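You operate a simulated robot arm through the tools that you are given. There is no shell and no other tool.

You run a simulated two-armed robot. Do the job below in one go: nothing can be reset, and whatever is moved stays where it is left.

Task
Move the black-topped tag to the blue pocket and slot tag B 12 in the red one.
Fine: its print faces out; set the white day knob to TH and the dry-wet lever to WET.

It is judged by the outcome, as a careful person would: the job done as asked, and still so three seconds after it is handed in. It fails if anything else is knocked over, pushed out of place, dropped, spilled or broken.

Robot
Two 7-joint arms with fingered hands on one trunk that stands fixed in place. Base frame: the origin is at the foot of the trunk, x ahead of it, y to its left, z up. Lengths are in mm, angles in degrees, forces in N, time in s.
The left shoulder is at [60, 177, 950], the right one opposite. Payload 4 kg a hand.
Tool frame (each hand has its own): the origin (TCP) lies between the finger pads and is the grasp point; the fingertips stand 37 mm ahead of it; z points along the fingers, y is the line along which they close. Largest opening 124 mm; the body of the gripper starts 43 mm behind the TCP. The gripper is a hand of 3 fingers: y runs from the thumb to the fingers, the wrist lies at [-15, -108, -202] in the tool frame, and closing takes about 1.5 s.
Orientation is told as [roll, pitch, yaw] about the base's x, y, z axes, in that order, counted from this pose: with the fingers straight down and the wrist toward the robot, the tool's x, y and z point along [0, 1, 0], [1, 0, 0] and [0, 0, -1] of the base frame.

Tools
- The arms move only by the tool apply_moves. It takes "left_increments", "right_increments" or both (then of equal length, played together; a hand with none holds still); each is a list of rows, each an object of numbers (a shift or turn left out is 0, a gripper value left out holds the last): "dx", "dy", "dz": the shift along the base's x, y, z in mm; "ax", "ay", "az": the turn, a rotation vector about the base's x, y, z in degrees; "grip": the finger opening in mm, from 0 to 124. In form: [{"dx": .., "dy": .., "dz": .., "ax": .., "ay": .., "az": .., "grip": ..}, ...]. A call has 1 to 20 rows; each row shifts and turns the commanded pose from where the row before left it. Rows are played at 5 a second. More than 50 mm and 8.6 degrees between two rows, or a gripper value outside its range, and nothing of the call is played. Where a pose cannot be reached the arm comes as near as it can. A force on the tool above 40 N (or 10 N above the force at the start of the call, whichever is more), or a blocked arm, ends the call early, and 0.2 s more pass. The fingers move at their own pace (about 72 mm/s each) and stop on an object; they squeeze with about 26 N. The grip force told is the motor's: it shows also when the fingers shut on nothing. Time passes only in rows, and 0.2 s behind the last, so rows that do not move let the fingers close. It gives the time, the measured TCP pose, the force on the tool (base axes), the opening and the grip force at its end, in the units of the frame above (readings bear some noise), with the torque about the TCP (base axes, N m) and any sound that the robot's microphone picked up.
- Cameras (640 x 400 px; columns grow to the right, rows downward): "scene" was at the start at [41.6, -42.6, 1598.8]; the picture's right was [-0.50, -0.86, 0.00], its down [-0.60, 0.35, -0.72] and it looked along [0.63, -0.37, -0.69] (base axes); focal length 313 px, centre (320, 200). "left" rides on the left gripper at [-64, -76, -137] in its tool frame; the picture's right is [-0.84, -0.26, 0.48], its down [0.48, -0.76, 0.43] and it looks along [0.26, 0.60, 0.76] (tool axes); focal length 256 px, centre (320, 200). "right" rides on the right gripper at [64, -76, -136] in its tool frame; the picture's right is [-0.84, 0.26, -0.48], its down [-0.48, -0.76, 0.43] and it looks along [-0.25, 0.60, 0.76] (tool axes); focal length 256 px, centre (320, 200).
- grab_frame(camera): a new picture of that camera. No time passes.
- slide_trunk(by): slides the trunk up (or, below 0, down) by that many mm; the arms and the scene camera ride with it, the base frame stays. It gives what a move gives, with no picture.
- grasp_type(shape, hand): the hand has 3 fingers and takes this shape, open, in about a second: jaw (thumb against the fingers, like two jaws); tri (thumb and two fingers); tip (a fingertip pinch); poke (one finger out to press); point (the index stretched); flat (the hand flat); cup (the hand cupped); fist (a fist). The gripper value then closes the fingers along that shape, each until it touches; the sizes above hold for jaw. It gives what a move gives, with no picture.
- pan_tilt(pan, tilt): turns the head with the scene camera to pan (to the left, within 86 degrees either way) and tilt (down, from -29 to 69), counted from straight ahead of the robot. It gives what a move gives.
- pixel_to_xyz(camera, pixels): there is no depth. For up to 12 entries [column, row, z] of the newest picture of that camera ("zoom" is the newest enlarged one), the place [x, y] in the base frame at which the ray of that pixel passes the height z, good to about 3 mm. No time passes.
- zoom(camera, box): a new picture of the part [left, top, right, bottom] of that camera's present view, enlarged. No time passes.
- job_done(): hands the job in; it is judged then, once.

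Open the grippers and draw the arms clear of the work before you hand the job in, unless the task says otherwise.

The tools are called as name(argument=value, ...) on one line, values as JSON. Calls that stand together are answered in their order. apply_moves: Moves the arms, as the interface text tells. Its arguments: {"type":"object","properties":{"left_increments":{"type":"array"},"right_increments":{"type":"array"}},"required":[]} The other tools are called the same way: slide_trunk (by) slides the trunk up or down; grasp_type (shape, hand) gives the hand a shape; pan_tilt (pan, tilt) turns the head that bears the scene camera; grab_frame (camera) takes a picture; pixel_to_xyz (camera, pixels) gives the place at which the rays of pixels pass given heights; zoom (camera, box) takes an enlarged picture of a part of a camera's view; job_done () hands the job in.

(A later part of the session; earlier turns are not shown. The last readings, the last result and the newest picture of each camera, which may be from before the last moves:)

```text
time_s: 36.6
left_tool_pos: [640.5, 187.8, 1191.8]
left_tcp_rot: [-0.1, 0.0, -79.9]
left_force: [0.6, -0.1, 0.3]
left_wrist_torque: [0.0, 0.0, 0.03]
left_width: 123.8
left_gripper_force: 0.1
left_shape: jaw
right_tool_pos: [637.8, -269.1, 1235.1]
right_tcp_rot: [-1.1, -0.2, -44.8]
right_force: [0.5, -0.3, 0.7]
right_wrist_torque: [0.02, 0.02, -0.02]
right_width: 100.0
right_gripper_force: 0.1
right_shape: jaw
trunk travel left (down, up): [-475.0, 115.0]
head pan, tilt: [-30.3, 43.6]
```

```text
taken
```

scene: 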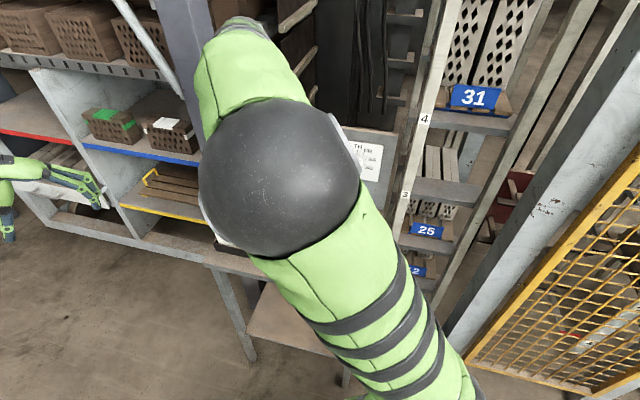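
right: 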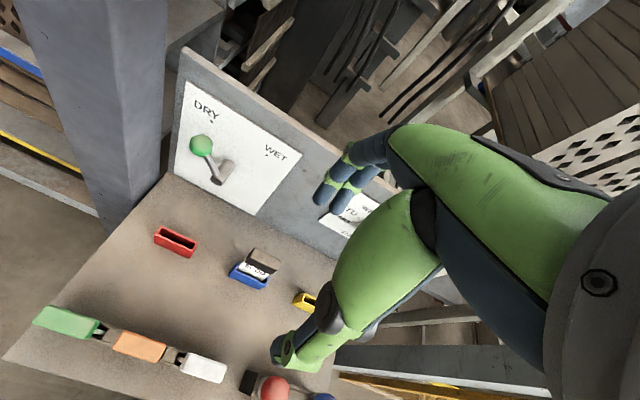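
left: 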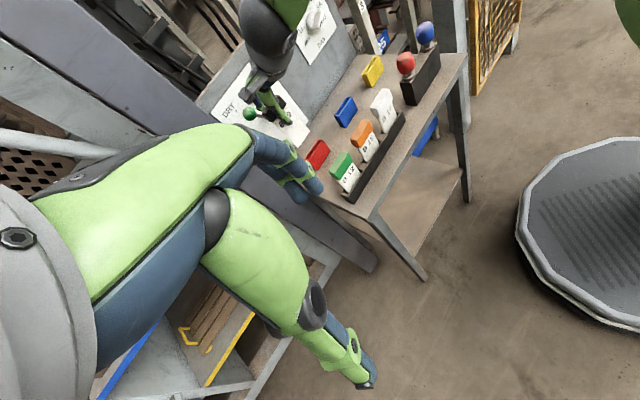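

The rack runs at about 38° rather than 45°, so B 12's yaw differs from the pockets'. I'll zoom both hand cameras on it to measure the cap.

zoom(camera="right", box=[0, 280, 160, 380])

zoom(camera="left", box=[320, 140, 400, 200])

```text
4.00 times, centred on (80, 330) of right
```

zoom: 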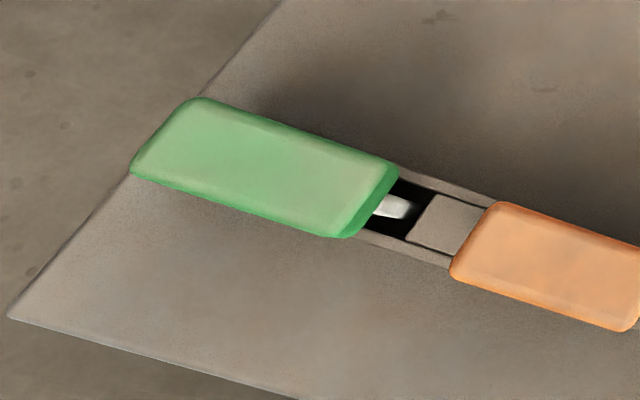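

```text
6.67 times, centred on (360, 170) of left
```

zoom: 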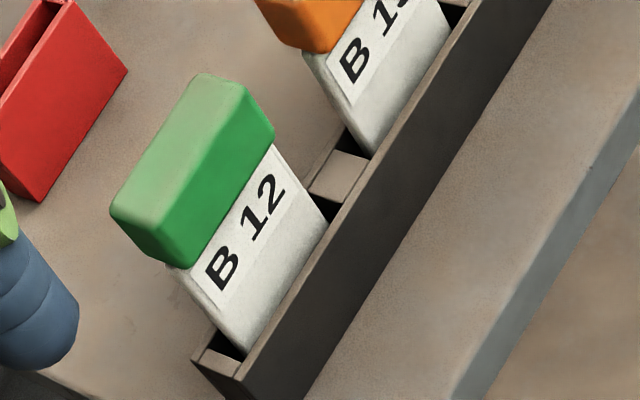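

I'll move the left hand 60 mm away for room and bring the right hand above B 12 at about (690,-95), yaw -52°, z≈1060.

apply_moves(left_increments=[{"dy": 30}, {"dy": 30}, {}, {}, {}, {}, {}, {}], right_increments=[{"ax": 0.78, "ay": -0.78, "az": -3.6}, {"dx": 10, "dy": 35, "az": -3.6}, {"dx": 10, "dy": 35, "dz": -20, "grip": 70}, {"dx": 10, "dy": 35, "dz": -20}, {"dx": 10, "dy": 35, "dz": -30}, {"dx": 12, "dy": 34, "dz": -30}, {"dz": -40}, {"dz": -35}])

grab_frame(camera="right")

grab_frame(camera="left")

grab_frame(camera="scene")

```text
time_s: 38.4
left_tool_pos: [640.3, 247.4, 1190.8]
left_tcp_rot: [0.0, 0.0, -80.0]
left_force: [0.8, 0.1, -0.4]
left_wrist_torque: [-0.02, 0.0, 0.0]
left_width: 123.9
left_gripper_force: 0.0
left_shape: jaw
right_tool_pos: [691.5, -93.6, 1056.9]
right_tcp_rot: [-0.1, -0.1, -51.8]
right_force: [-0.1, -0.1, 0.0]
right_wrist_torque: [-0.01, -0.02, -0.01]
right_width: 70.6
right_gripper_force: 0.1
right_shape: jaw
trunk travel left (down, up): [-475.0, 115.0]
head pan, tilt: [-30.3, 43.6]
```

```text
taken
```

right: 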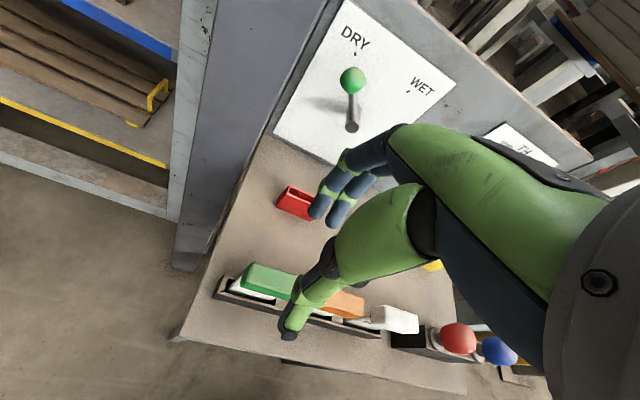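

```text
taken
```

left: 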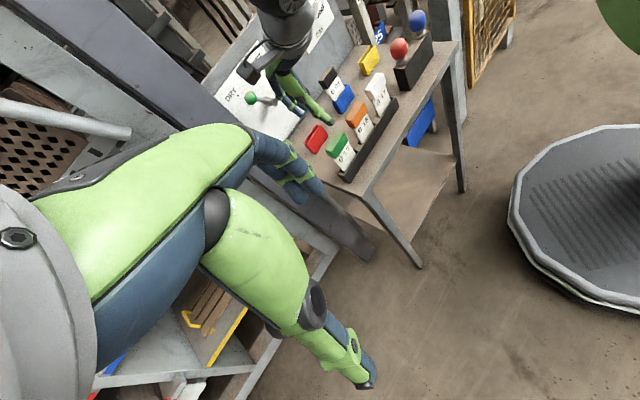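

```text
taken
```

scene: 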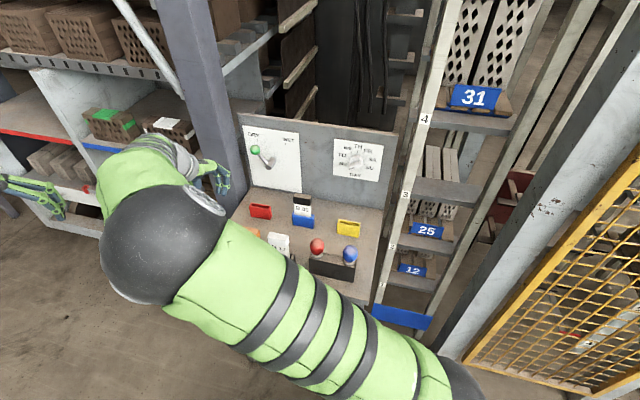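

Good views of B 12: right camera at (268,280), left at (338,150). I'll zoom both for the cap corners.

zoom(camera="left", box=[310, 120, 370, 180])

zoom(camera="right", box=[210, 245, 330, 325])

```text
6.67 times, centred on (340, 150) of left
```

zoom: 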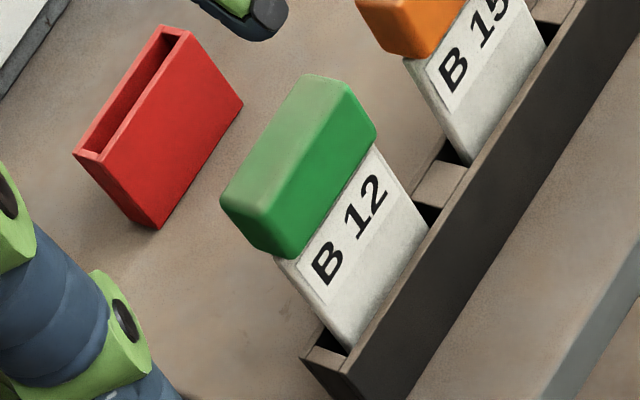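

```text
5.00 times, centred on (270, 285) of right
```

zoom: 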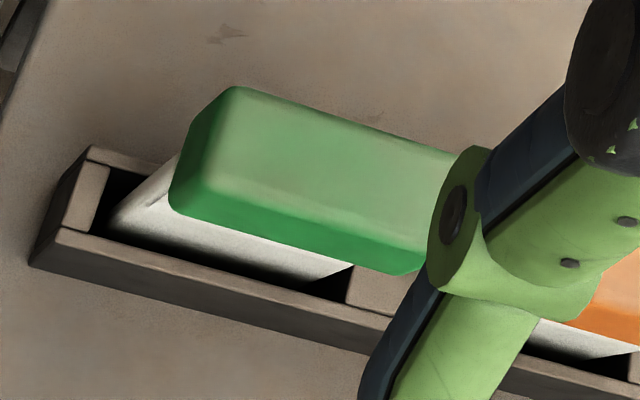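

Right zoom corners: cap BL (235,87), FL (210,187), front bottom edge (172,208)-(415,273), and rack FL (60,230) with base (30,265). I'll convert these and then the left ones.

pixel_to_xyz(camera="zoom", pixels=[[235, 87, 940], [235, 87, 920], [210, 187, 940], [445, 152, 940], [172, 208, 915], [415, 274, 915], [30, 265, 825], [340, 355, 825], [60, 230, 860], [90, 147, 860], [380, 313, 860]])

zoom(camera="left", box=[310, 120, 370, 180])

pixel_to_xyz(camera="zoom", pixels=[[222, 198, 940], [222, 198, 920], [308, 76, 940], [308, 76, 920], [350, 86, 940], [285, 257, 915], [377, 133, 915], [345, 372, 860], [305, 350, 860], [545, 43, 860]])

```text
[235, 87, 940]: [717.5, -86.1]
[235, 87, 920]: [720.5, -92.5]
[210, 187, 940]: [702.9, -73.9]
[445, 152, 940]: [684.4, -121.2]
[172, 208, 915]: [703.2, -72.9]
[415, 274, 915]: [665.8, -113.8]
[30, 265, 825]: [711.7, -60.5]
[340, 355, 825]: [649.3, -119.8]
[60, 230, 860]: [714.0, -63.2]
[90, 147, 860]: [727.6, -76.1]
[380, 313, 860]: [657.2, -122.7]
```

```text
6.67 times, centred on (340, 150) of left
```

zoom: 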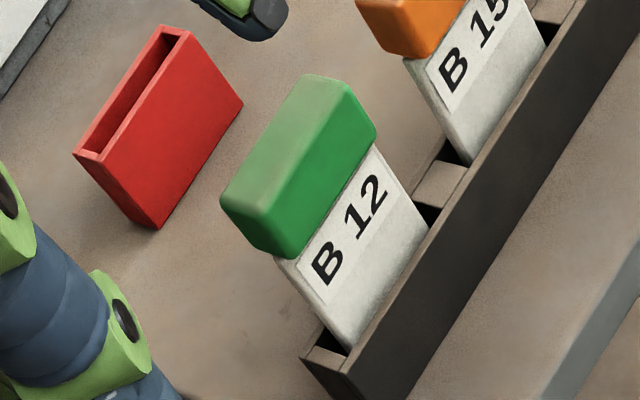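

```text
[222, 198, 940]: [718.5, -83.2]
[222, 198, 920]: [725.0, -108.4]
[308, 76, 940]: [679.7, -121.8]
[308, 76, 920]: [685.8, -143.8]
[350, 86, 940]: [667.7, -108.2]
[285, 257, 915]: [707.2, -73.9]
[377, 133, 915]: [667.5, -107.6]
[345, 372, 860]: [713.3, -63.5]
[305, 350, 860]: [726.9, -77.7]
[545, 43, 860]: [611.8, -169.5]
```

With proper heights, the rack is at 45° too, and B 12's cap is centred near d=558.7, u=-420.3, top z≈939.5. I'll approach it in the same 18° tilted pose that fitted the tag at release in the blue pocket, so the tag stays vertical in the grip. First the tilt, then down to z≈965.

apply_moves(right_increments=[{"az": 5.8, "grip": 90}, {"ax": -4.24, "ay": -4.24}, {"ax": -4.24, "ay": -4.24}, {"ax": -4.24, "ay": -4.24, "dx": -3.8, "dy": 1.2}, {"dz": -30}, {"dz": -30}, {"dz": -30}, {}, {}])

grab_frame(camera="right")

zoom(camera="left", box=[290, 90, 390, 180])

```text
time_s: 40.4
left_tool_pos: [640.0, 247.7, 1190.8]
left_tcp_rot: [0.0, 0.0, -80.0]
left_force: [0.5, 0.1, 1.1]
left_wrist_torque: [0.0, 0.06, 0.03]
left_width: 123.9
left_gripper_force: 0.0
left_shape: jaw
right_tool_pos: [686.0, -91.2, 964.9]
right_tcp_rot: [0.3, -18.1, -46.2]
right_force: [0.2, -0.7, 0.7]
right_wrist_torque: [-0.02, -0.01, -0.02]
right_width: 90.0
right_gripper_force: 0.2
right_shape: jaw
trunk travel left (down, up): [-475.0, 115.0]
head pan, tilt: [-30.3, 43.6]
```

```text
taken
```

right: 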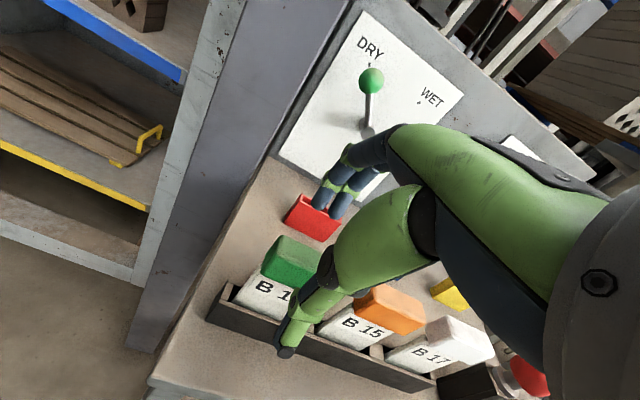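

```text
4.44 times, centred on (340, 135) of left
```

zoom: 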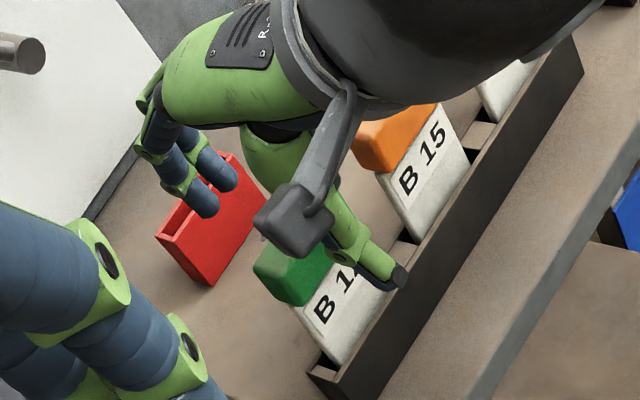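

The hand is over B 12 with the thumb in front and fingers behind, and the red pocket is well behind the fingers. I'll correct +2 mm toward the panel and go down to z≈917.

apply_moves(right_increments=[{"dx": 1.4, "dy": -1.4, "dz": -12}, {"dz": -12}, {"dz": -12}, {"dz": -12}, {}])

grab_frame(camera="right")

zoom(camera="left", box=[290, 100, 390, 190])

```text
time_s: 41.6
left_tool_pos: [639.4, 248.8, 1191.6]
left_tcp_rot: [0.0, 0.0, -80.0]
left_force: [0.0, 0.2, 0.4]
left_wrist_torque: [-0.02, 0.03, -0.03]
left_width: 123.6
left_gripper_force: 0.0
left_shape: jaw
right_tool_pos: [687.6, -93.0, 917.2]
right_tcp_rot: [0.4, -18.2, -46.3]
right_force: [0.4, -0.2, -0.6]
right_wrist_torque: [0.04, -0.02, 0.0]
right_width: 89.5
right_gripper_force: 0.1
right_shape: jaw
trunk travel left (down, up): [-475.0, 115.0]
head pan, tilt: [-30.3, 43.6]
```

```text
taken
```

right: 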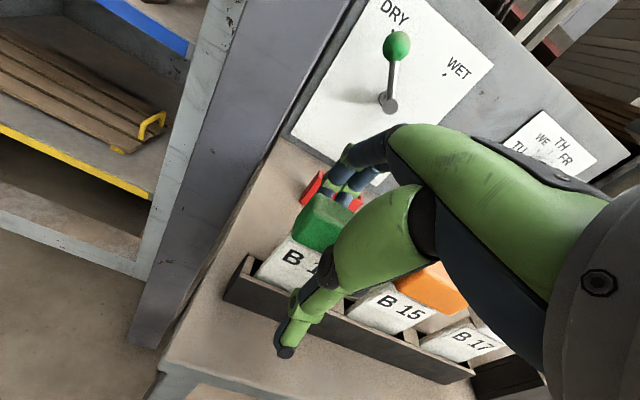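

```text
4.44 times, centred on (340, 145) of left
```

zoom: 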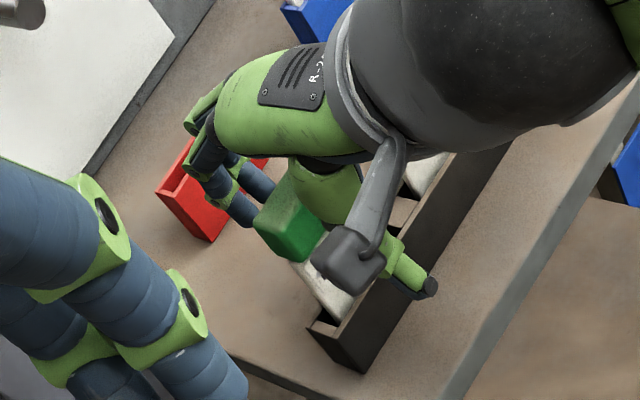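

The relative view matches the pose at B 09's release. Closing in stages.

apply_moves(right_increments=[{"grip": 40}, {}, {}, {"grip": 20}, {}, {}])

zoom(camera="right", box=[220, 150, 420, 370])

zoom(camera="left", box=[310, 120, 390, 190])

```text
time_s: 43.0
left_tool_pos: [640.6, 248.0, 1191.5]
left_tcp_rot: [0.0, -0.1, -80.0]
left_force: [0.8, -0.6, 0.1]
left_wrist_torque: [0.02, 0.04, -0.01]
left_width: 123.5
left_gripper_force: 0.0
left_shape: jaw
right_tool_pos: [687.8, -92.7, 917.4]
right_tcp_rot: [0.2, -18.0, -46.2]
right_force: [-0.5, -0.6, -0.1]
right_wrist_torque: [-0.03, 0.0, -0.02]
right_width: 20.2
right_gripper_force: 0.1
right_shape: jaw
trunk travel left (down, up): [-475.0, 115.0]
head pan, tilt: [-30.3, 43.6]
```

```text
1.82 times, centred on (320, 260) of right
```

zoom: 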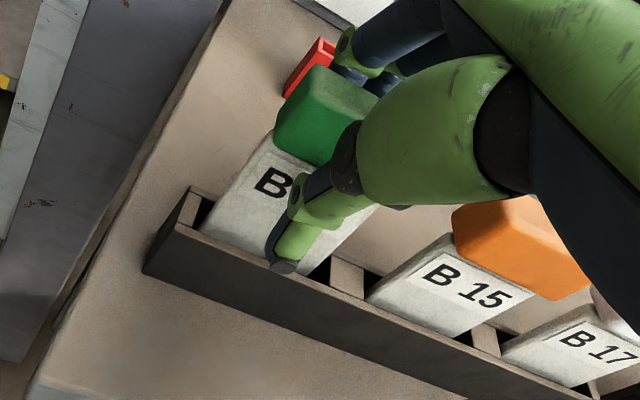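

```text
5.71 times, centred on (350, 155) of left
```

zoom: 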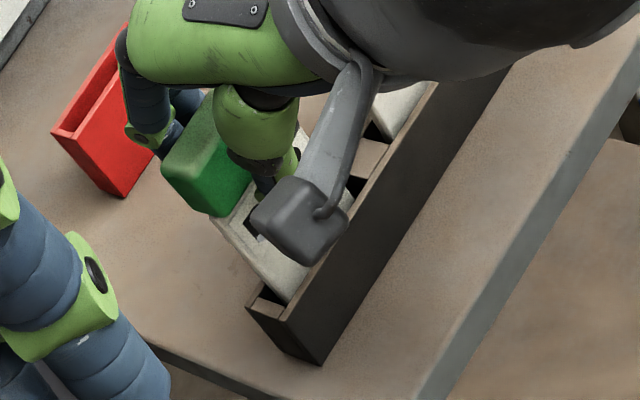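

No contact force yet at 20 mm opening. Closing fully now.

apply_moves(right_increments=[{"grip": 12}, {}, {"grip": 0}, {}, {}, {}])

zoom(camera="right", box=[220, 150, 420, 370])

```text
time_s: 44.4
left_tool_pos: [640.5, 247.9, 1192.4]
left_tcp_rot: [0.1, 0.0, -80.0]
left_force: [0.8, -0.1, -0.3]
left_wrist_torque: [-0.01, -0.01, 0.01]
left_width: 123.6
left_gripper_force: 0.1
left_shape: jaw
right_tool_pos: [688.5, -93.6, 917.5]
right_tcp_rot: [0.2, -18.0, -46.2]
right_force: [0.4, 0.2, -0.4]
right_wrist_torque: [-0.03, -0.03, 0.01]
right_width: 12.9
right_gripper_force: 26.4
right_shape: jaw
trunk travel left (down, up): [-475.0, 115.0]
head pan, tilt: [-30.3, 43.6]
```

```text
1.82 times, centred on (320, 260) of right
```

zoom: 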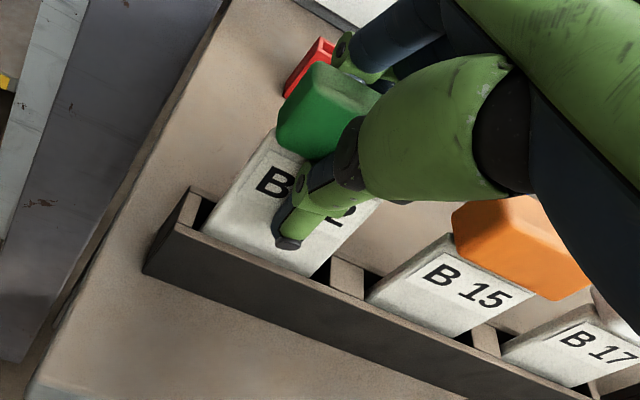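

It's gripped at 12.9 mm with no side load. Lifting slowly.

apply_moves(right_increments=[{"dz": 4}, {"dz": 8}, {"dz": 12}, {"dz": 15}, {"dz": 20}, {"dz": 20}, {"dz": 20}, {}])

zoom(camera="right", box=[215, 170, 375, 330])

zoom(camera="left", box=[290, 90, 390, 190])

```text
time_s: 46.2
left_tool_pos: [640.7, 248.3, 1192.7]
left_tcp_rot: [0.1, 0.0, -79.9]
left_force: [1.7, 0.3, -0.2]
left_wrist_torque: [0.0, 0.02, -0.01]
left_width: 123.9
left_gripper_force: 0.0
left_shape: jaw
right_tool_pos: [686.5, -93.2, 1015.9]
right_tcp_rot: [0.3, -18.1, -46.2]
right_force: [0.0, 0.9, 0.4]
right_wrist_torque: [-0.02, -0.01, 0.04]
right_width: 12.9
right_gripper_force: 26.3
right_shape: jaw
trunk travel left (down, up): [-475.0, 115.0]
head pan, tilt: [-30.3, 43.6]
```

```text
2.50 times, centred on (295, 250) of right
```

zoom: 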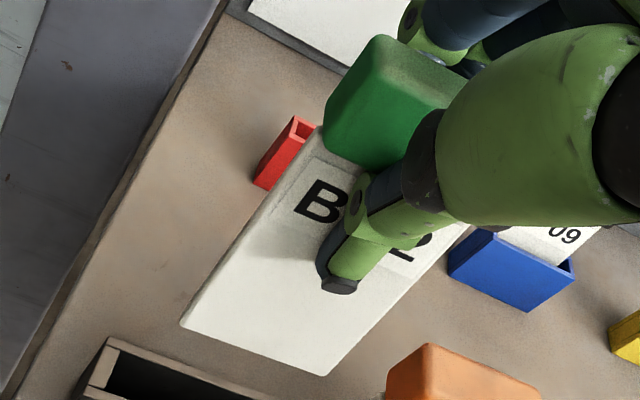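

```text
4.00 times, centred on (340, 140) of left
```

zoom: 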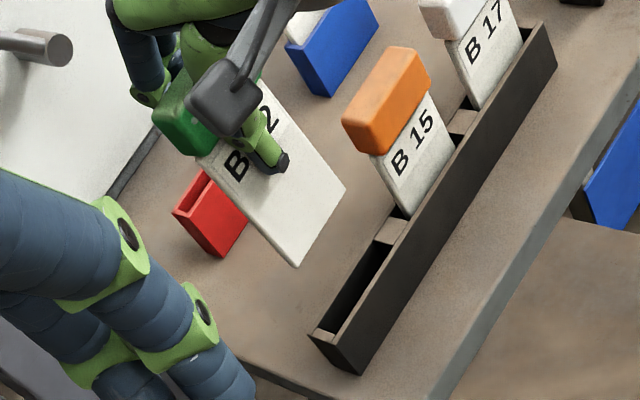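

B 12 is lifted and held as it sat in the rack. I'll carry it over the red pocket by (84.6,-140) at this height, then measure.

apply_moves(right_increments=[{"dx": 21.15, "dy": -35}, {"dx": 21.15, "dy": -35}, {"dx": 21.15, "dy": -35}, {"dx": 21.15, "dy": -35}, {"dz": -20}, {}, {}])

grab_frame(camera="scene")

zoom(camera="right", box=[215, 190, 375, 350])

zoom(camera="left", box=[265, 75, 355, 165])

```text
time_s: 47.8
left_tool_pos: [640.0, 248.3, 1192.2]
left_tcp_rot: [0.1, 0.0, -80.0]
left_force: [-0.3, -0.4, -0.2]
left_wrist_torque: [-0.01, 0.03, -0.01]
left_width: 123.5
left_gripper_force: 0.0
left_shape: jaw
right_tool_pos: [768.9, -234.1, 996.1]
right_tcp_rot: [0.3, -18.0, -46.2]
right_force: [0.6, 0.4, -0.2]
right_wrist_torque: [0.0, -0.01, -0.04]
right_width: 12.7
right_gripper_force: 26.1
right_shape: jaw
trunk travel left (down, up): [-475.0, 115.0]
head pan, tilt: [-30.3, 43.6]
```

```text
taken
```

scene: 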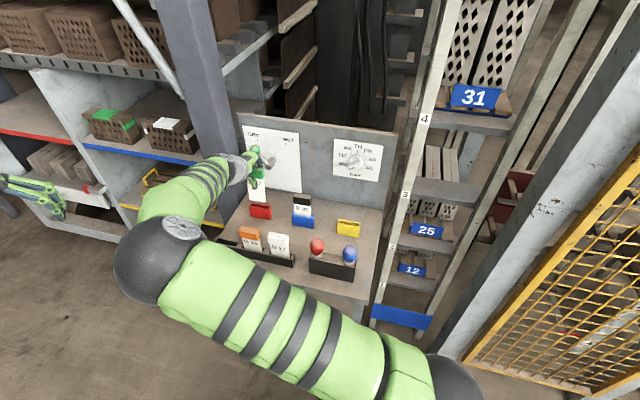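

```text
2.50 times, centred on (295, 270) of right
```

zoom: 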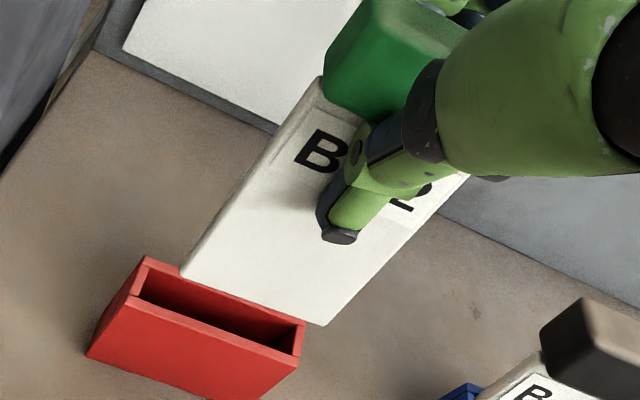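

```text
4.44 times, centred on (310, 120) of left
```

zoom: 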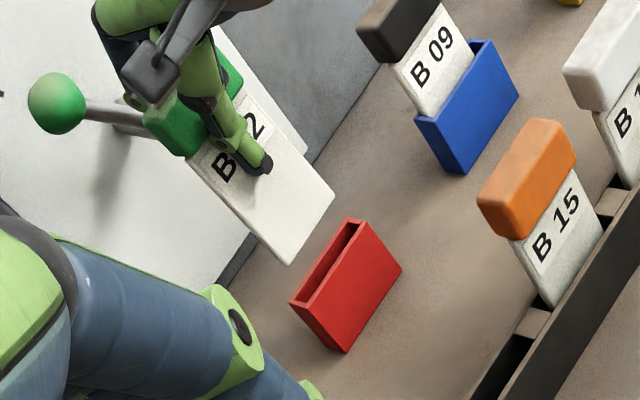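

All three cameras see the tag over the red pocket. I'll take fine zooms and triangulate.

pixel_to_xyz(camera="zoom", pixels=[[290, 264, 905], [290, 264, 915], [334, 195, 905], [334, 195, 915]])

zoom(camera="left", box=[295, 105, 345, 155])

zoom(camera="scene", box=[235, 165, 295, 225])

```text
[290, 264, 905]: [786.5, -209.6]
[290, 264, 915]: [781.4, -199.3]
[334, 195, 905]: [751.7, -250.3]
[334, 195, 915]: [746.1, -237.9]
```

```text
8.00 times, centred on (320, 130) of left
```

zoom: 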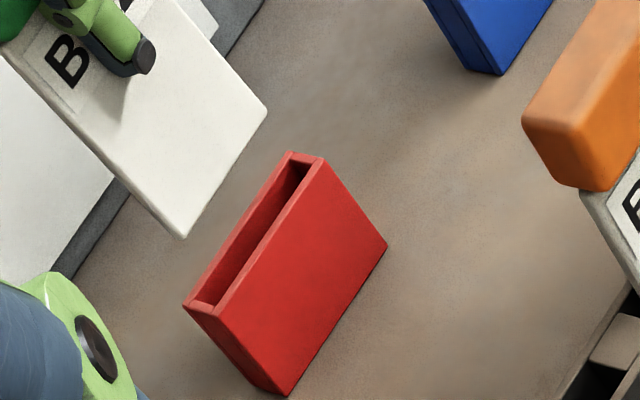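

```text
6.67 times, centred on (265, 195) of scene
```

zoom: 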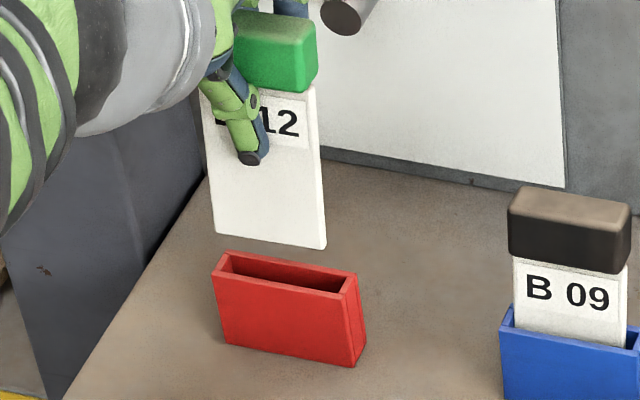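

Reading the tag bottom and pocket rim corners in each zoom and converting them.

pixel_to_xyz(camera="zoom", pixels=[[213, 233, 900], [213, 233, 915], [326, 250, 900], [326, 250, 915], [212, 275, 872], [227, 250, 872], [357, 273, 872], [345, 295, 872]])

zoom(camera="left", box=[295, 105, 345, 155])

pixel_to_xyz(camera="zoom", pixels=[[185, 238, 900], [185, 238, 915], [266, 112, 900], [266, 112, 915], [183, 306, 872], [218, 317, 872], [289, 152, 872], [324, 158, 872], [55, 79, 980], [73, 89, 970]])

zoom(camera="right", box=[215, 190, 375, 350])

pixel_to_xyz(camera="zoom", pixels=[[182, 277, 900], [182, 277, 915], [322, 326, 900], [322, 326, 915], [133, 297, 872], [147, 257, 872], [305, 323, 872], [297, 357, 872]])

```text
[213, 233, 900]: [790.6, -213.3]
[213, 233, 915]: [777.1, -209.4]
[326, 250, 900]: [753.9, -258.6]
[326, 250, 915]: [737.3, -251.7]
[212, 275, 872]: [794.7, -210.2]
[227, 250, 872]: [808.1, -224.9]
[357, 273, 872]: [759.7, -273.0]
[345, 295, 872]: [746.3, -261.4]
```

```text
8.00 times, centred on (320, 130) of left
```

zoom: 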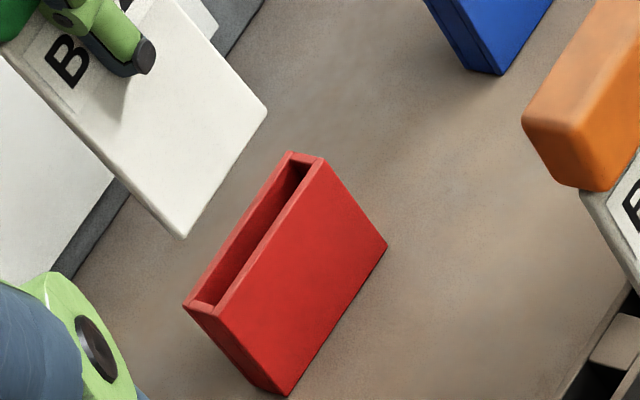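

```text
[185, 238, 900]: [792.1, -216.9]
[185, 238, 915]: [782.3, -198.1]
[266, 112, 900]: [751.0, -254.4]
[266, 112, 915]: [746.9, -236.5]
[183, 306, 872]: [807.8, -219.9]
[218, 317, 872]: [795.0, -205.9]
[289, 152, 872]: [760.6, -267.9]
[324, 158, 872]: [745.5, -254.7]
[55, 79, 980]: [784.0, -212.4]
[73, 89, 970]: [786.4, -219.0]
```

```text
2.50 times, centred on (295, 270) of right
```

zoom: 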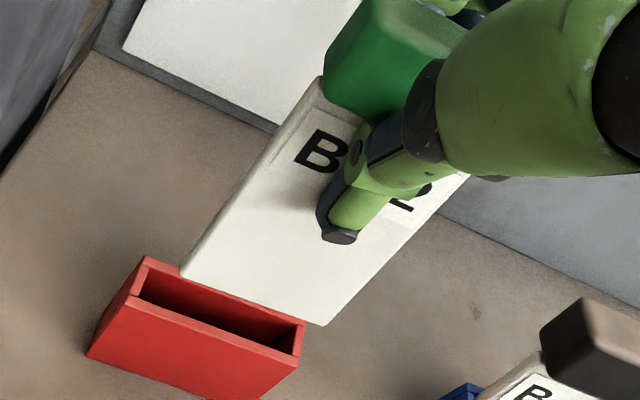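

```text
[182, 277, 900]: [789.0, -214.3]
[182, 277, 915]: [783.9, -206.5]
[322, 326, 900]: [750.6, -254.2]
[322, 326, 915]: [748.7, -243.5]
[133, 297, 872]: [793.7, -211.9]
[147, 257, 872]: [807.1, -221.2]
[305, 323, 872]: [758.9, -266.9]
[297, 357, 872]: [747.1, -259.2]
```

The pocket centre is d≈718.9, u≈-379.9. The tag's bottom front edge is at d≈709.1, u≈-379.2, z≈902.5, with the left end about 2.8 mm forward (3° yaw). I'll check the vertical tilt using the "B" spine foot in both views.

pixel_to_xyz(camera="zoom", pixels=[[294, 161, 960], [294, 161, 980], [318, 130, 970], [318, 130, 990]])

zoom(camera="left", box=[285, 95, 325, 135])

```text
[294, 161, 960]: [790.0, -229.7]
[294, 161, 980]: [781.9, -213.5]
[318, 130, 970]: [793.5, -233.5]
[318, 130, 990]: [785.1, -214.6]
```

```text
10.00 times, centred on (305, 115) of left
```

zoom: 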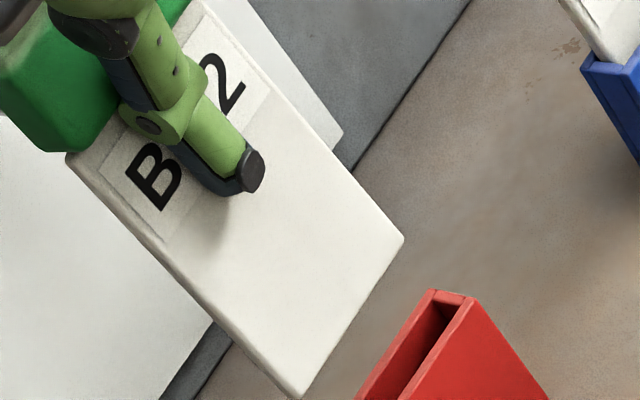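

B spine in this zoom runs from (124,178) to (157,210). Converting these.

pixel_to_xyz(camera="zoom", pixels=[[157, 210, 960], [157, 210, 980], [124, 178, 970], [124, 178, 990], [298, 398, 895], [298, 398, 905], [404, 239, 895], [404, 239, 905]])

```text
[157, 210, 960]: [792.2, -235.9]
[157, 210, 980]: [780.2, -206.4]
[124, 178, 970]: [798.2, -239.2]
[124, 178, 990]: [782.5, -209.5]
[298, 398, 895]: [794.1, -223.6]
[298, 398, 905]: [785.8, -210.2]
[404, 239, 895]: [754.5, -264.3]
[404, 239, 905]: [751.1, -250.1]
```

The tag leans about 4.5°, bottom toward the front. I'll rotate 4° to straighten it, yaw -3°, nudge slightly and lower 18 mm, then check at the rim.

apply_moves(right_increments=[{"ax": -2.83, "ay": -2.83}, {"az": -3, "dx": 1.2, "dy": -0.2}, {"dz": -9}, {"dz": -9}, {}, {}])

zoom(camera="left", box=[295, 115, 335, 155])

zoom(camera="scene", box=[240, 185, 285, 225])

zoom(camera="right", box=[225, 240, 355, 330])

```text
time_s: 49.2
left_tool_pos: [640.7, 248.1, 1191.9]
left_tcp_rot: [0.0, 0.0, -80.0]
left_force: [0.8, 0.0, -0.9]
left_wrist_torque: [0.0, -0.01, -0.01]
left_width: 123.8
left_gripper_force: 0.0
left_shape: jaw
right_tool_pos: [772.0, -233.5, 978.5]
right_tcp_rot: [0.4, -22.2, -49.3]
right_force: [0.4, -0.6, -0.6]
right_wrist_torque: [0.01, 0.01, -0.02]
right_width: 12.7
right_gripper_force: 25.9
right_shape: jaw
trunk travel left (down, up): [-475.0, 115.0]
head pan, tilt: [-30.3, 43.6]
```

```text
10.00 times, centred on (315, 135) of left
```

zoom: 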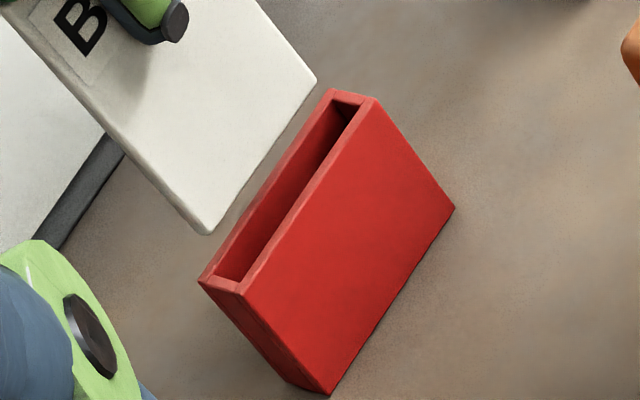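

```text
10.00 times, centred on (262, 205) of scene
```

zoom: 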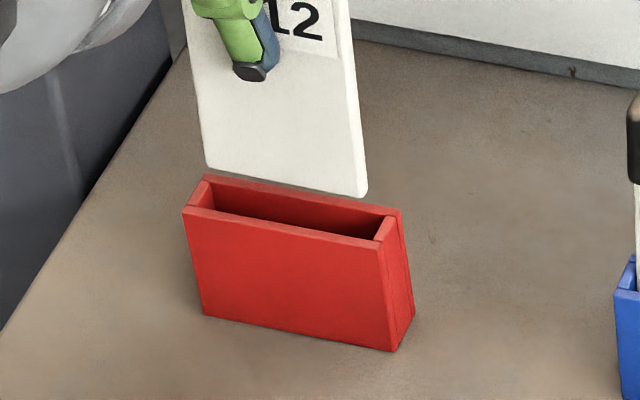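

```text
4.44 times, centred on (290, 285) of right
```

zoom: 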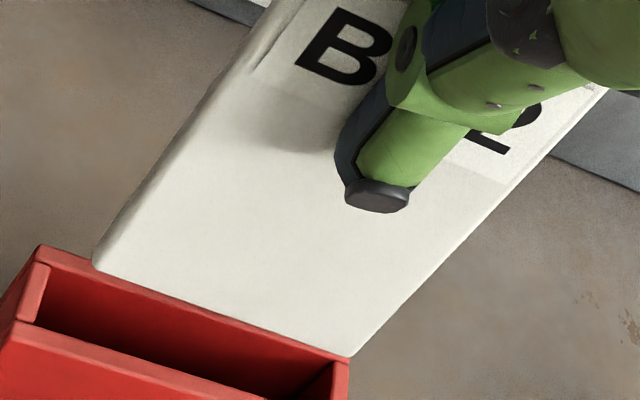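

Triangulating again at this lower height with corners left (209,234)/(317,80), scene (207,170)/(366,196), right (95,266)/(350,356).

pixel_to_xyz(camera="zoom", pixels=[[95, 266, 875], [95, 266, 890], [350, 356, 875], [350, 356, 890], [294, 68, 950], [294, 68, 965]])

zoom(camera="left", box=[295, 115, 335, 155])

pixel_to_xyz(camera="zoom", pixels=[[209, 234, 875], [209, 234, 890], [317, 80, 875], [317, 80, 890], [86, 57, 950], [86, 57, 965]])

zoom(camera="scene", box=[240, 185, 285, 225])

pixel_to_xyz(camera="zoom", pixels=[[207, 170, 875], [207, 170, 890], [366, 196, 875], [366, 196, 890]])

```text
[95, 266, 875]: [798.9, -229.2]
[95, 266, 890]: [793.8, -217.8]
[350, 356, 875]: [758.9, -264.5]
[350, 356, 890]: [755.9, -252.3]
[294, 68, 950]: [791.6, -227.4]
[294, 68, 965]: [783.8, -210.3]
```

```text
10.00 times, centred on (315, 135) of left
```

zoom: 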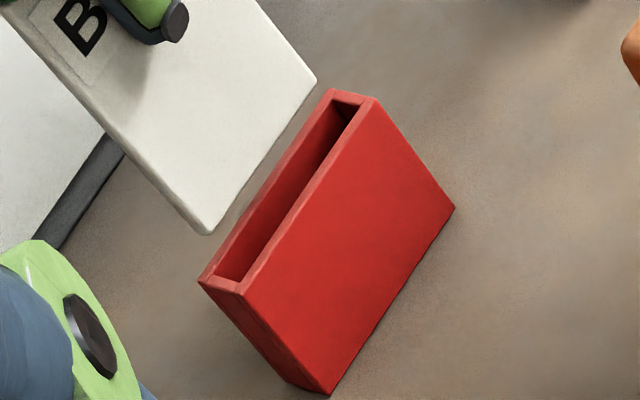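

```text
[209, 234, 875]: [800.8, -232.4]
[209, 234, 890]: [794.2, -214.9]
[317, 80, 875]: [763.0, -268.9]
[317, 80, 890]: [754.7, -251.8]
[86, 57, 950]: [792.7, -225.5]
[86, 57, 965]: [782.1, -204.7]
```

```text
10.00 times, centred on (262, 205) of scene
```

zoom: 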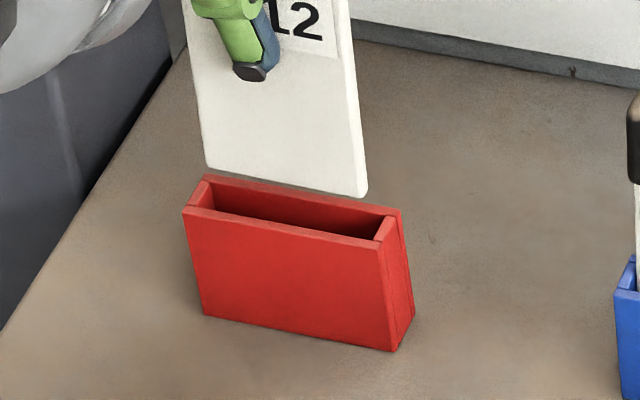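

```text
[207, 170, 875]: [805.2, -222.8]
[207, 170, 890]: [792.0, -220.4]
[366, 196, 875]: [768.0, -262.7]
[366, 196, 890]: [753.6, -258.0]
```

Now the bottom front edge averages d≈718 at z≈885.5, u≈-380, close to what worked for the blue pocket. I'll yaw back +1°, lower 9 mm to the rim and inspect.

apply_moves(right_increments=[{"az": 1}, {"dz": -5}, {"dz": -4}, {}, {}])

zoom(camera="left", box=[300, 120, 330, 150])

zoom(camera="scene", box=[250, 193, 280, 213])

zoom(camera="right", box=[230, 268, 340, 330])

```text
time_s: 50.4
left_tool_pos: [640.7, 247.8, 1191.9]
left_tcp_rot: [0.0, -0.1, -80.1]
left_force: [-1.0, -0.4, -0.4]
left_wrist_torque: [0.01, -0.02, -0.01]
left_width: 123.7
left_gripper_force: 0.0
left_shape: jaw
right_tool_pos: [772.6, -235.3, 970.0]
right_tcp_rot: [0.4, -22.0, -48.3]
right_force: [0.4, 0.1, -0.6]
right_wrist_torque: [0.04, 0.01, 0.01]
right_width: 12.8
right_gripper_force: 26.0
right_shape: jaw
trunk travel left (down, up): [-475.0, 115.0]
head pan, tilt: [-30.3, 43.6]
```

```text
13.33 times, centred on (315, 135) of left
```

zoom: 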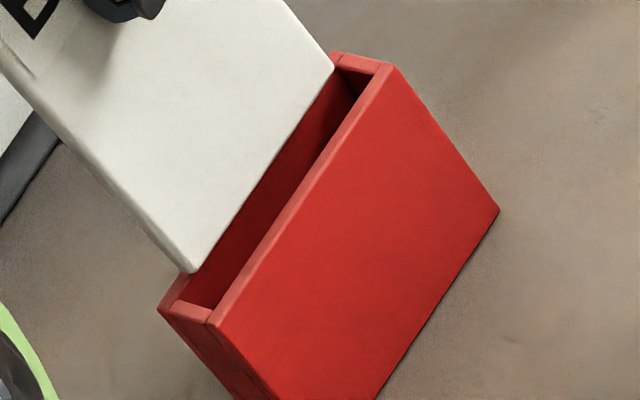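

```text
16.00 times, centred on (265, 203) of scene
```

zoom: 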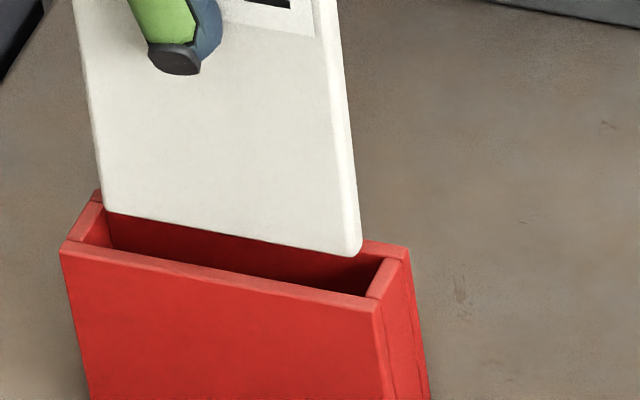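

```text
5.82 times, centred on (285, 299) of right
```

zoom: 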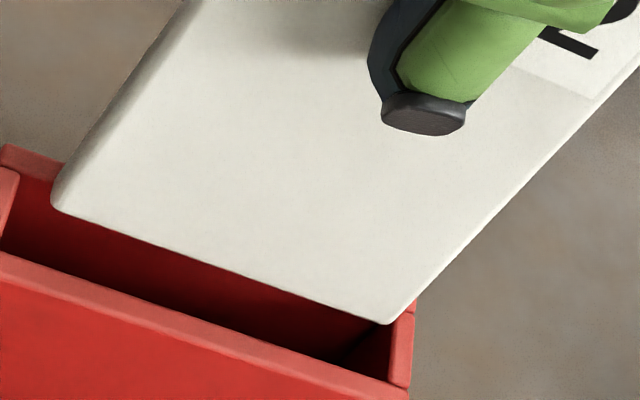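

Compared with the successful blue hover, the tag seems 1-3 mm too far back. I'll shift 1.5 mm to the front with a tiny yaw, lower 3 mm and look again.

apply_moves(right_increments=[{"dx": -1.06, "dy": 1.06, "az": -0.5}, {"dz": -3}, {}, {}])

zoom(camera="left", box=[300, 120, 330, 150])

zoom(camera="scene", box=[250, 193, 280, 213])

zoom(camera="right", box=[220, 268, 330, 330])

```text
time_s: 51.4
left_tool_pos: [639.5, 246.6, 1191.5]
left_tcp_rot: [-0.1, 0.0, -80.0]
left_force: [-0.4, 0.5, 0.1]
left_wrist_torque: [0.0, 0.0, 0.0]
left_width: 123.8
left_gripper_force: 0.1
left_shape: jaw
right_tool_pos: [771.5, -233.5, 966.8]
right_tcp_rot: [0.4, -22.1, -48.7]
right_force: [0.3, 0.4, -1.4]
right_wrist_torque: [-0.03, -0.02, 0.03]
right_width: 12.7
right_gripper_force: 26.0
right_shape: jaw
trunk travel left (down, up): [-475.0, 115.0]
head pan, tilt: [-30.3, 43.6]
```

```text
13.33 times, centred on (315, 135) of left
```

zoom: 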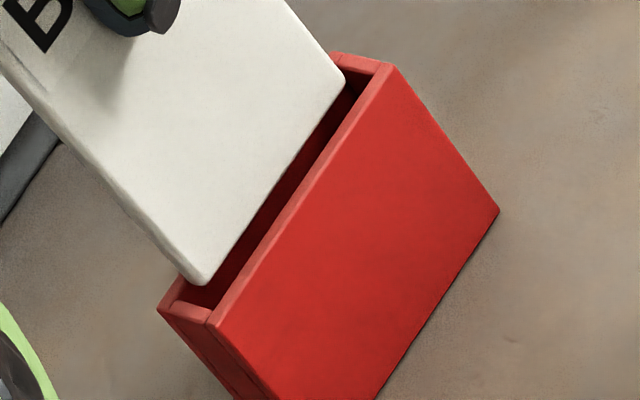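

```text
16.00 times, centred on (265, 203) of scene
```

zoom: 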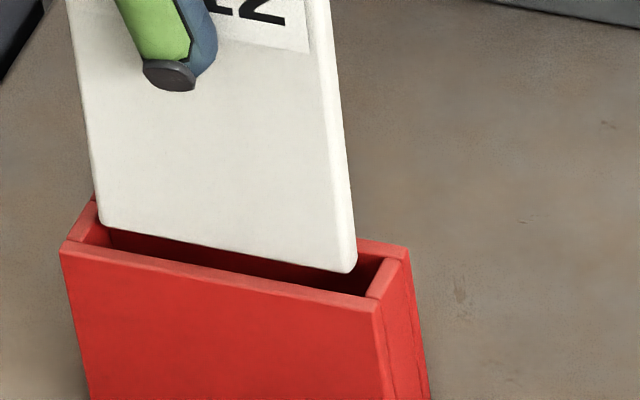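

```text
5.82 times, centred on (275, 299) of right
```

zoom: 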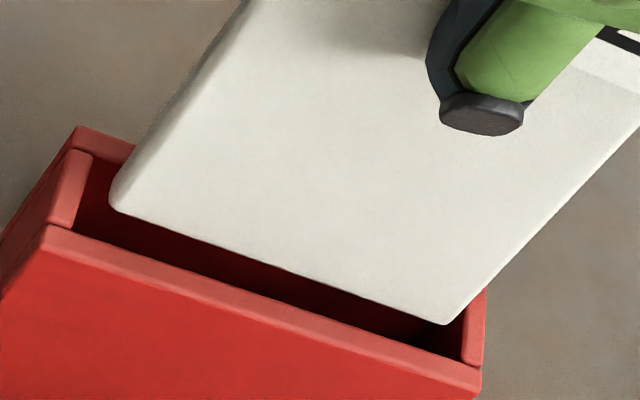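

The views average out near centre now. I'll lower gently in 1.5 mm steps and use the force and torque to locate any contact.

apply_moves(right_increments=[{"dz": -1.5}, {"dz": -1.5}, {"dz": -1.5}, {}])

```text
time_s: 52.4
left_tool_pos: [639.7, 247.4, 1191.8]
left_tcp_rot: [-0.1, 0.0, -79.9]
left_force: [0.3, 0.0, -0.6]
left_wrist_torque: [0.01, 0.03, -0.01]
left_width: 123.8
left_gripper_force: 0.0
left_shape: jaw
right_tool_pos: [772.4, -232.9, 962.9]
right_tcp_rot: [0.4, -22.0, -48.8]
right_force: [0.7, -0.2, -0.4]
right_wrist_torque: [0.0, 0.0, 0.02]
right_width: 12.7
right_gripper_force: 25.9
right_shape: jaw
trunk travel left (down, up): [-475.0, 115.0]
head pan, tilt: [-30.3, 43.6]
```

apply_moves(right_increments=[{"dz": -1.5}, {"dz": -1.5}, {"dz": -1.5}, {}])

zoom(camera="left", box=[300, 120, 330, 150])

zoom(camera="scene", box=[250, 193, 280, 213])

zoom(camera="right", box=[220, 268, 330, 330])

```text
time_s: 53.4
left_tool_pos: [640.9, 248.1, 1191.9]
left_tcp_rot: [0.0, 0.1, -80.0]
left_force: [-0.7, -0.3, -1.1]
left_wrist_torque: [0.0, -0.03, 0.0]
left_width: 123.3
left_gripper_force: 0.0
left_shape: jaw
right_tool_pos: [771.8, -232.4, 958.2]
right_tcp_rot: [0.4, -22.1, -48.7]
right_force: [0.3, -0.2, -0.5]
right_wrist_torque: [0.0, -0.03, -0.04]
right_width: 12.8
right_gripper_force: 26.1
right_shape: jaw
trunk travel left (down, up): [-475.0, 115.0]
head pan, tilt: [-30.3, 43.6]
```

```text
13.33 times, centred on (315, 135) of left
```

zoom: 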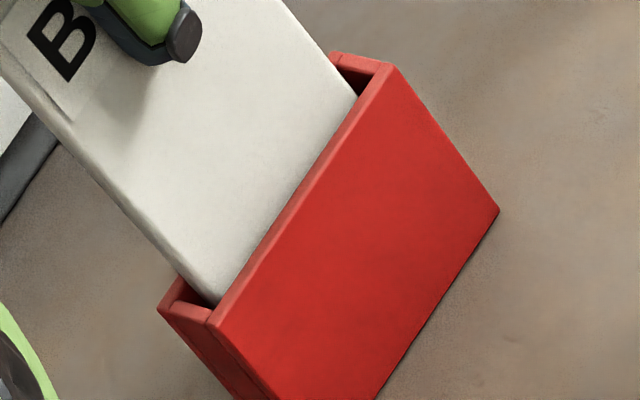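

```text
16.00 times, centred on (265, 203) of scene
```

zoom: 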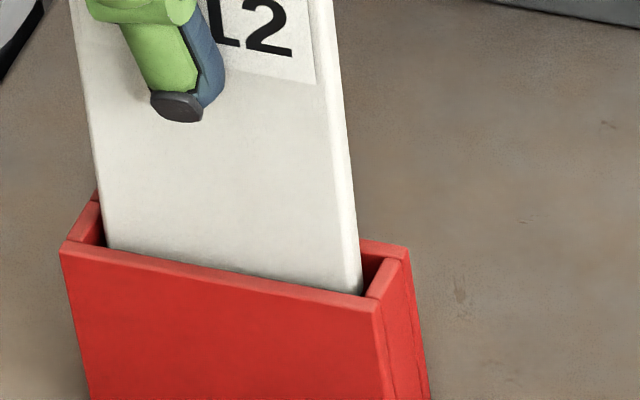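

```text
5.82 times, centred on (275, 299) of right
```

zoom: 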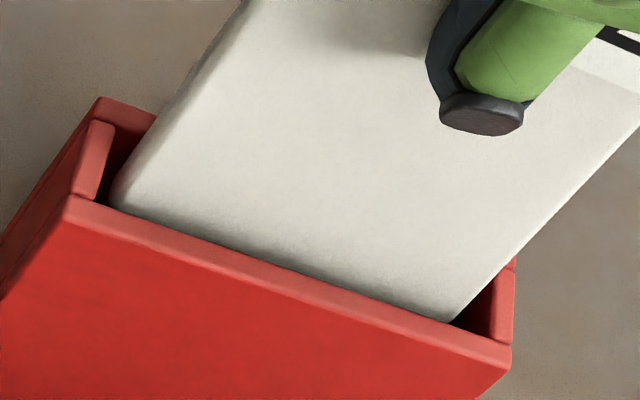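

The tag's bottom has gone behind the front wall with no force, so it's in the slot. Continuing down.

apply_moves(right_increments=[{"dz": -3}, {"dz": -3}, {"dz": -3}, {"dz": -3}, {}])

```text
time_s: 54.6
left_tool_pos: [640.4, 248.3, 1192.2]
left_tcp_rot: [0.0, 0.0, -80.0]
left_force: [-1.0, 0.0, 0.0]
left_wrist_torque: [-0.02, -0.01, -0.02]
left_width: 123.8
left_gripper_force: 0.0
left_shape: jaw
right_tool_pos: [772.0, -232.6, 946.5]
right_tcp_rot: [0.4, -22.1, -48.7]
right_force: [0.0, -0.1, 0.0]
right_wrist_torque: [-0.03, 0.01, -0.04]
right_width: 12.9
right_gripper_force: 25.9
right_shape: jaw
trunk travel left (down, up): [-475.0, 115.0]
head pan, tilt: [-30.3, 43.6]
```

Still no force at z=946. Continuing toward z≈922.

apply_moves(right_increments=[{"dz": -4}, {"dz": -4}, {"dz": -4}, {"dz": -4}, {"dz": -4}, {"dz": -3}, {}])

zoom(camera="scene", box=[230, 165, 290, 225])

zoom(camera="left", box=[280, 95, 350, 155])

```text
time_s: 56.2
left_tool_pos: [640.6, 248.4, 1191.5]
left_tcp_rot: [0.0, 0.0, -80.1]
left_force: [0.3, 0.0, -0.3]
left_wrist_torque: [0.01, 0.01, 0.01]
left_width: 123.6
left_gripper_force: 0.0
left_shape: jaw
right_tool_pos: [772.0, -234.3, 924.4]
right_tcp_rot: [0.4, -22.2, -48.6]
right_force: [-0.3, 1.4, 0.5]
right_wrist_torque: [-0.01, 0.04, 0.01]
right_width: 12.6
right_gripper_force: 25.7
right_shape: jaw
trunk travel left (down, up): [-475.0, 115.0]
head pan, tilt: [-30.3, 43.6]
```

```text
6.67 times, centred on (260, 195) of scene
```

zoom: 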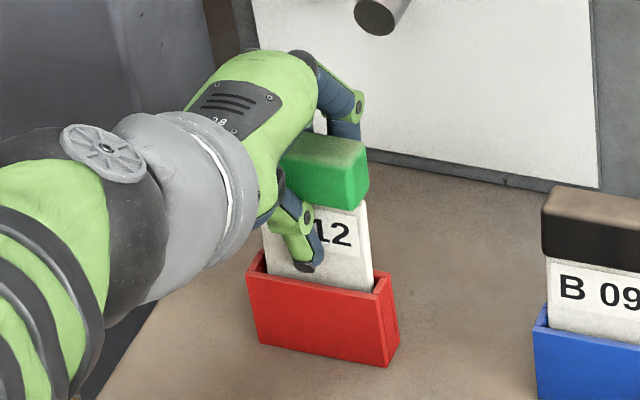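

```text
6.67 times, centred on (315, 125) of left
```

zoom: 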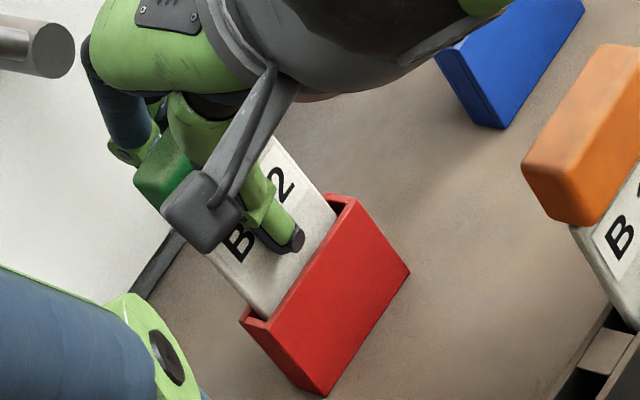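

About 5-7 mm remain. I'll lower in 1.5 mm steps until floor contact.

apply_moves(right_increments=[{"dz": -1.5}, {"dz": -1.5}, {"dz": -1.5}, {"dz": -1}, {}])

zoom(camera="scene", box=[230, 165, 290, 225])

```text
time_s: 57.4
left_tool_pos: [640.8, 248.3, 1191.8]
left_tcp_rot: [0.0, 0.0, -80.0]
left_force: [-0.3, -0.6, 0.4]
left_wrist_torque: [0.02, 0.02, 0.04]
left_width: 123.7
left_gripper_force: 0.0
left_shape: jaw
right_tool_pos: [772.5, -232.5, 918.0]
right_tcp_rot: [0.4, -22.2, -48.6]
right_force: [0.4, 0.3, 0.0]
right_wrist_torque: [0.0, 0.0, 0.0]
right_width: 12.5
right_gripper_force: 26.0
right_shape: jaw
trunk travel left (down, up): [-475.0, 115.0]
head pan, tilt: [-30.3, 43.6]
```

```text
6.67 times, centred on (260, 195) of scene
```

zoom: 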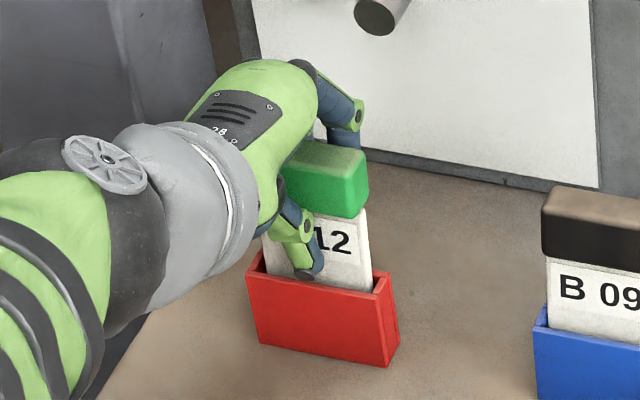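

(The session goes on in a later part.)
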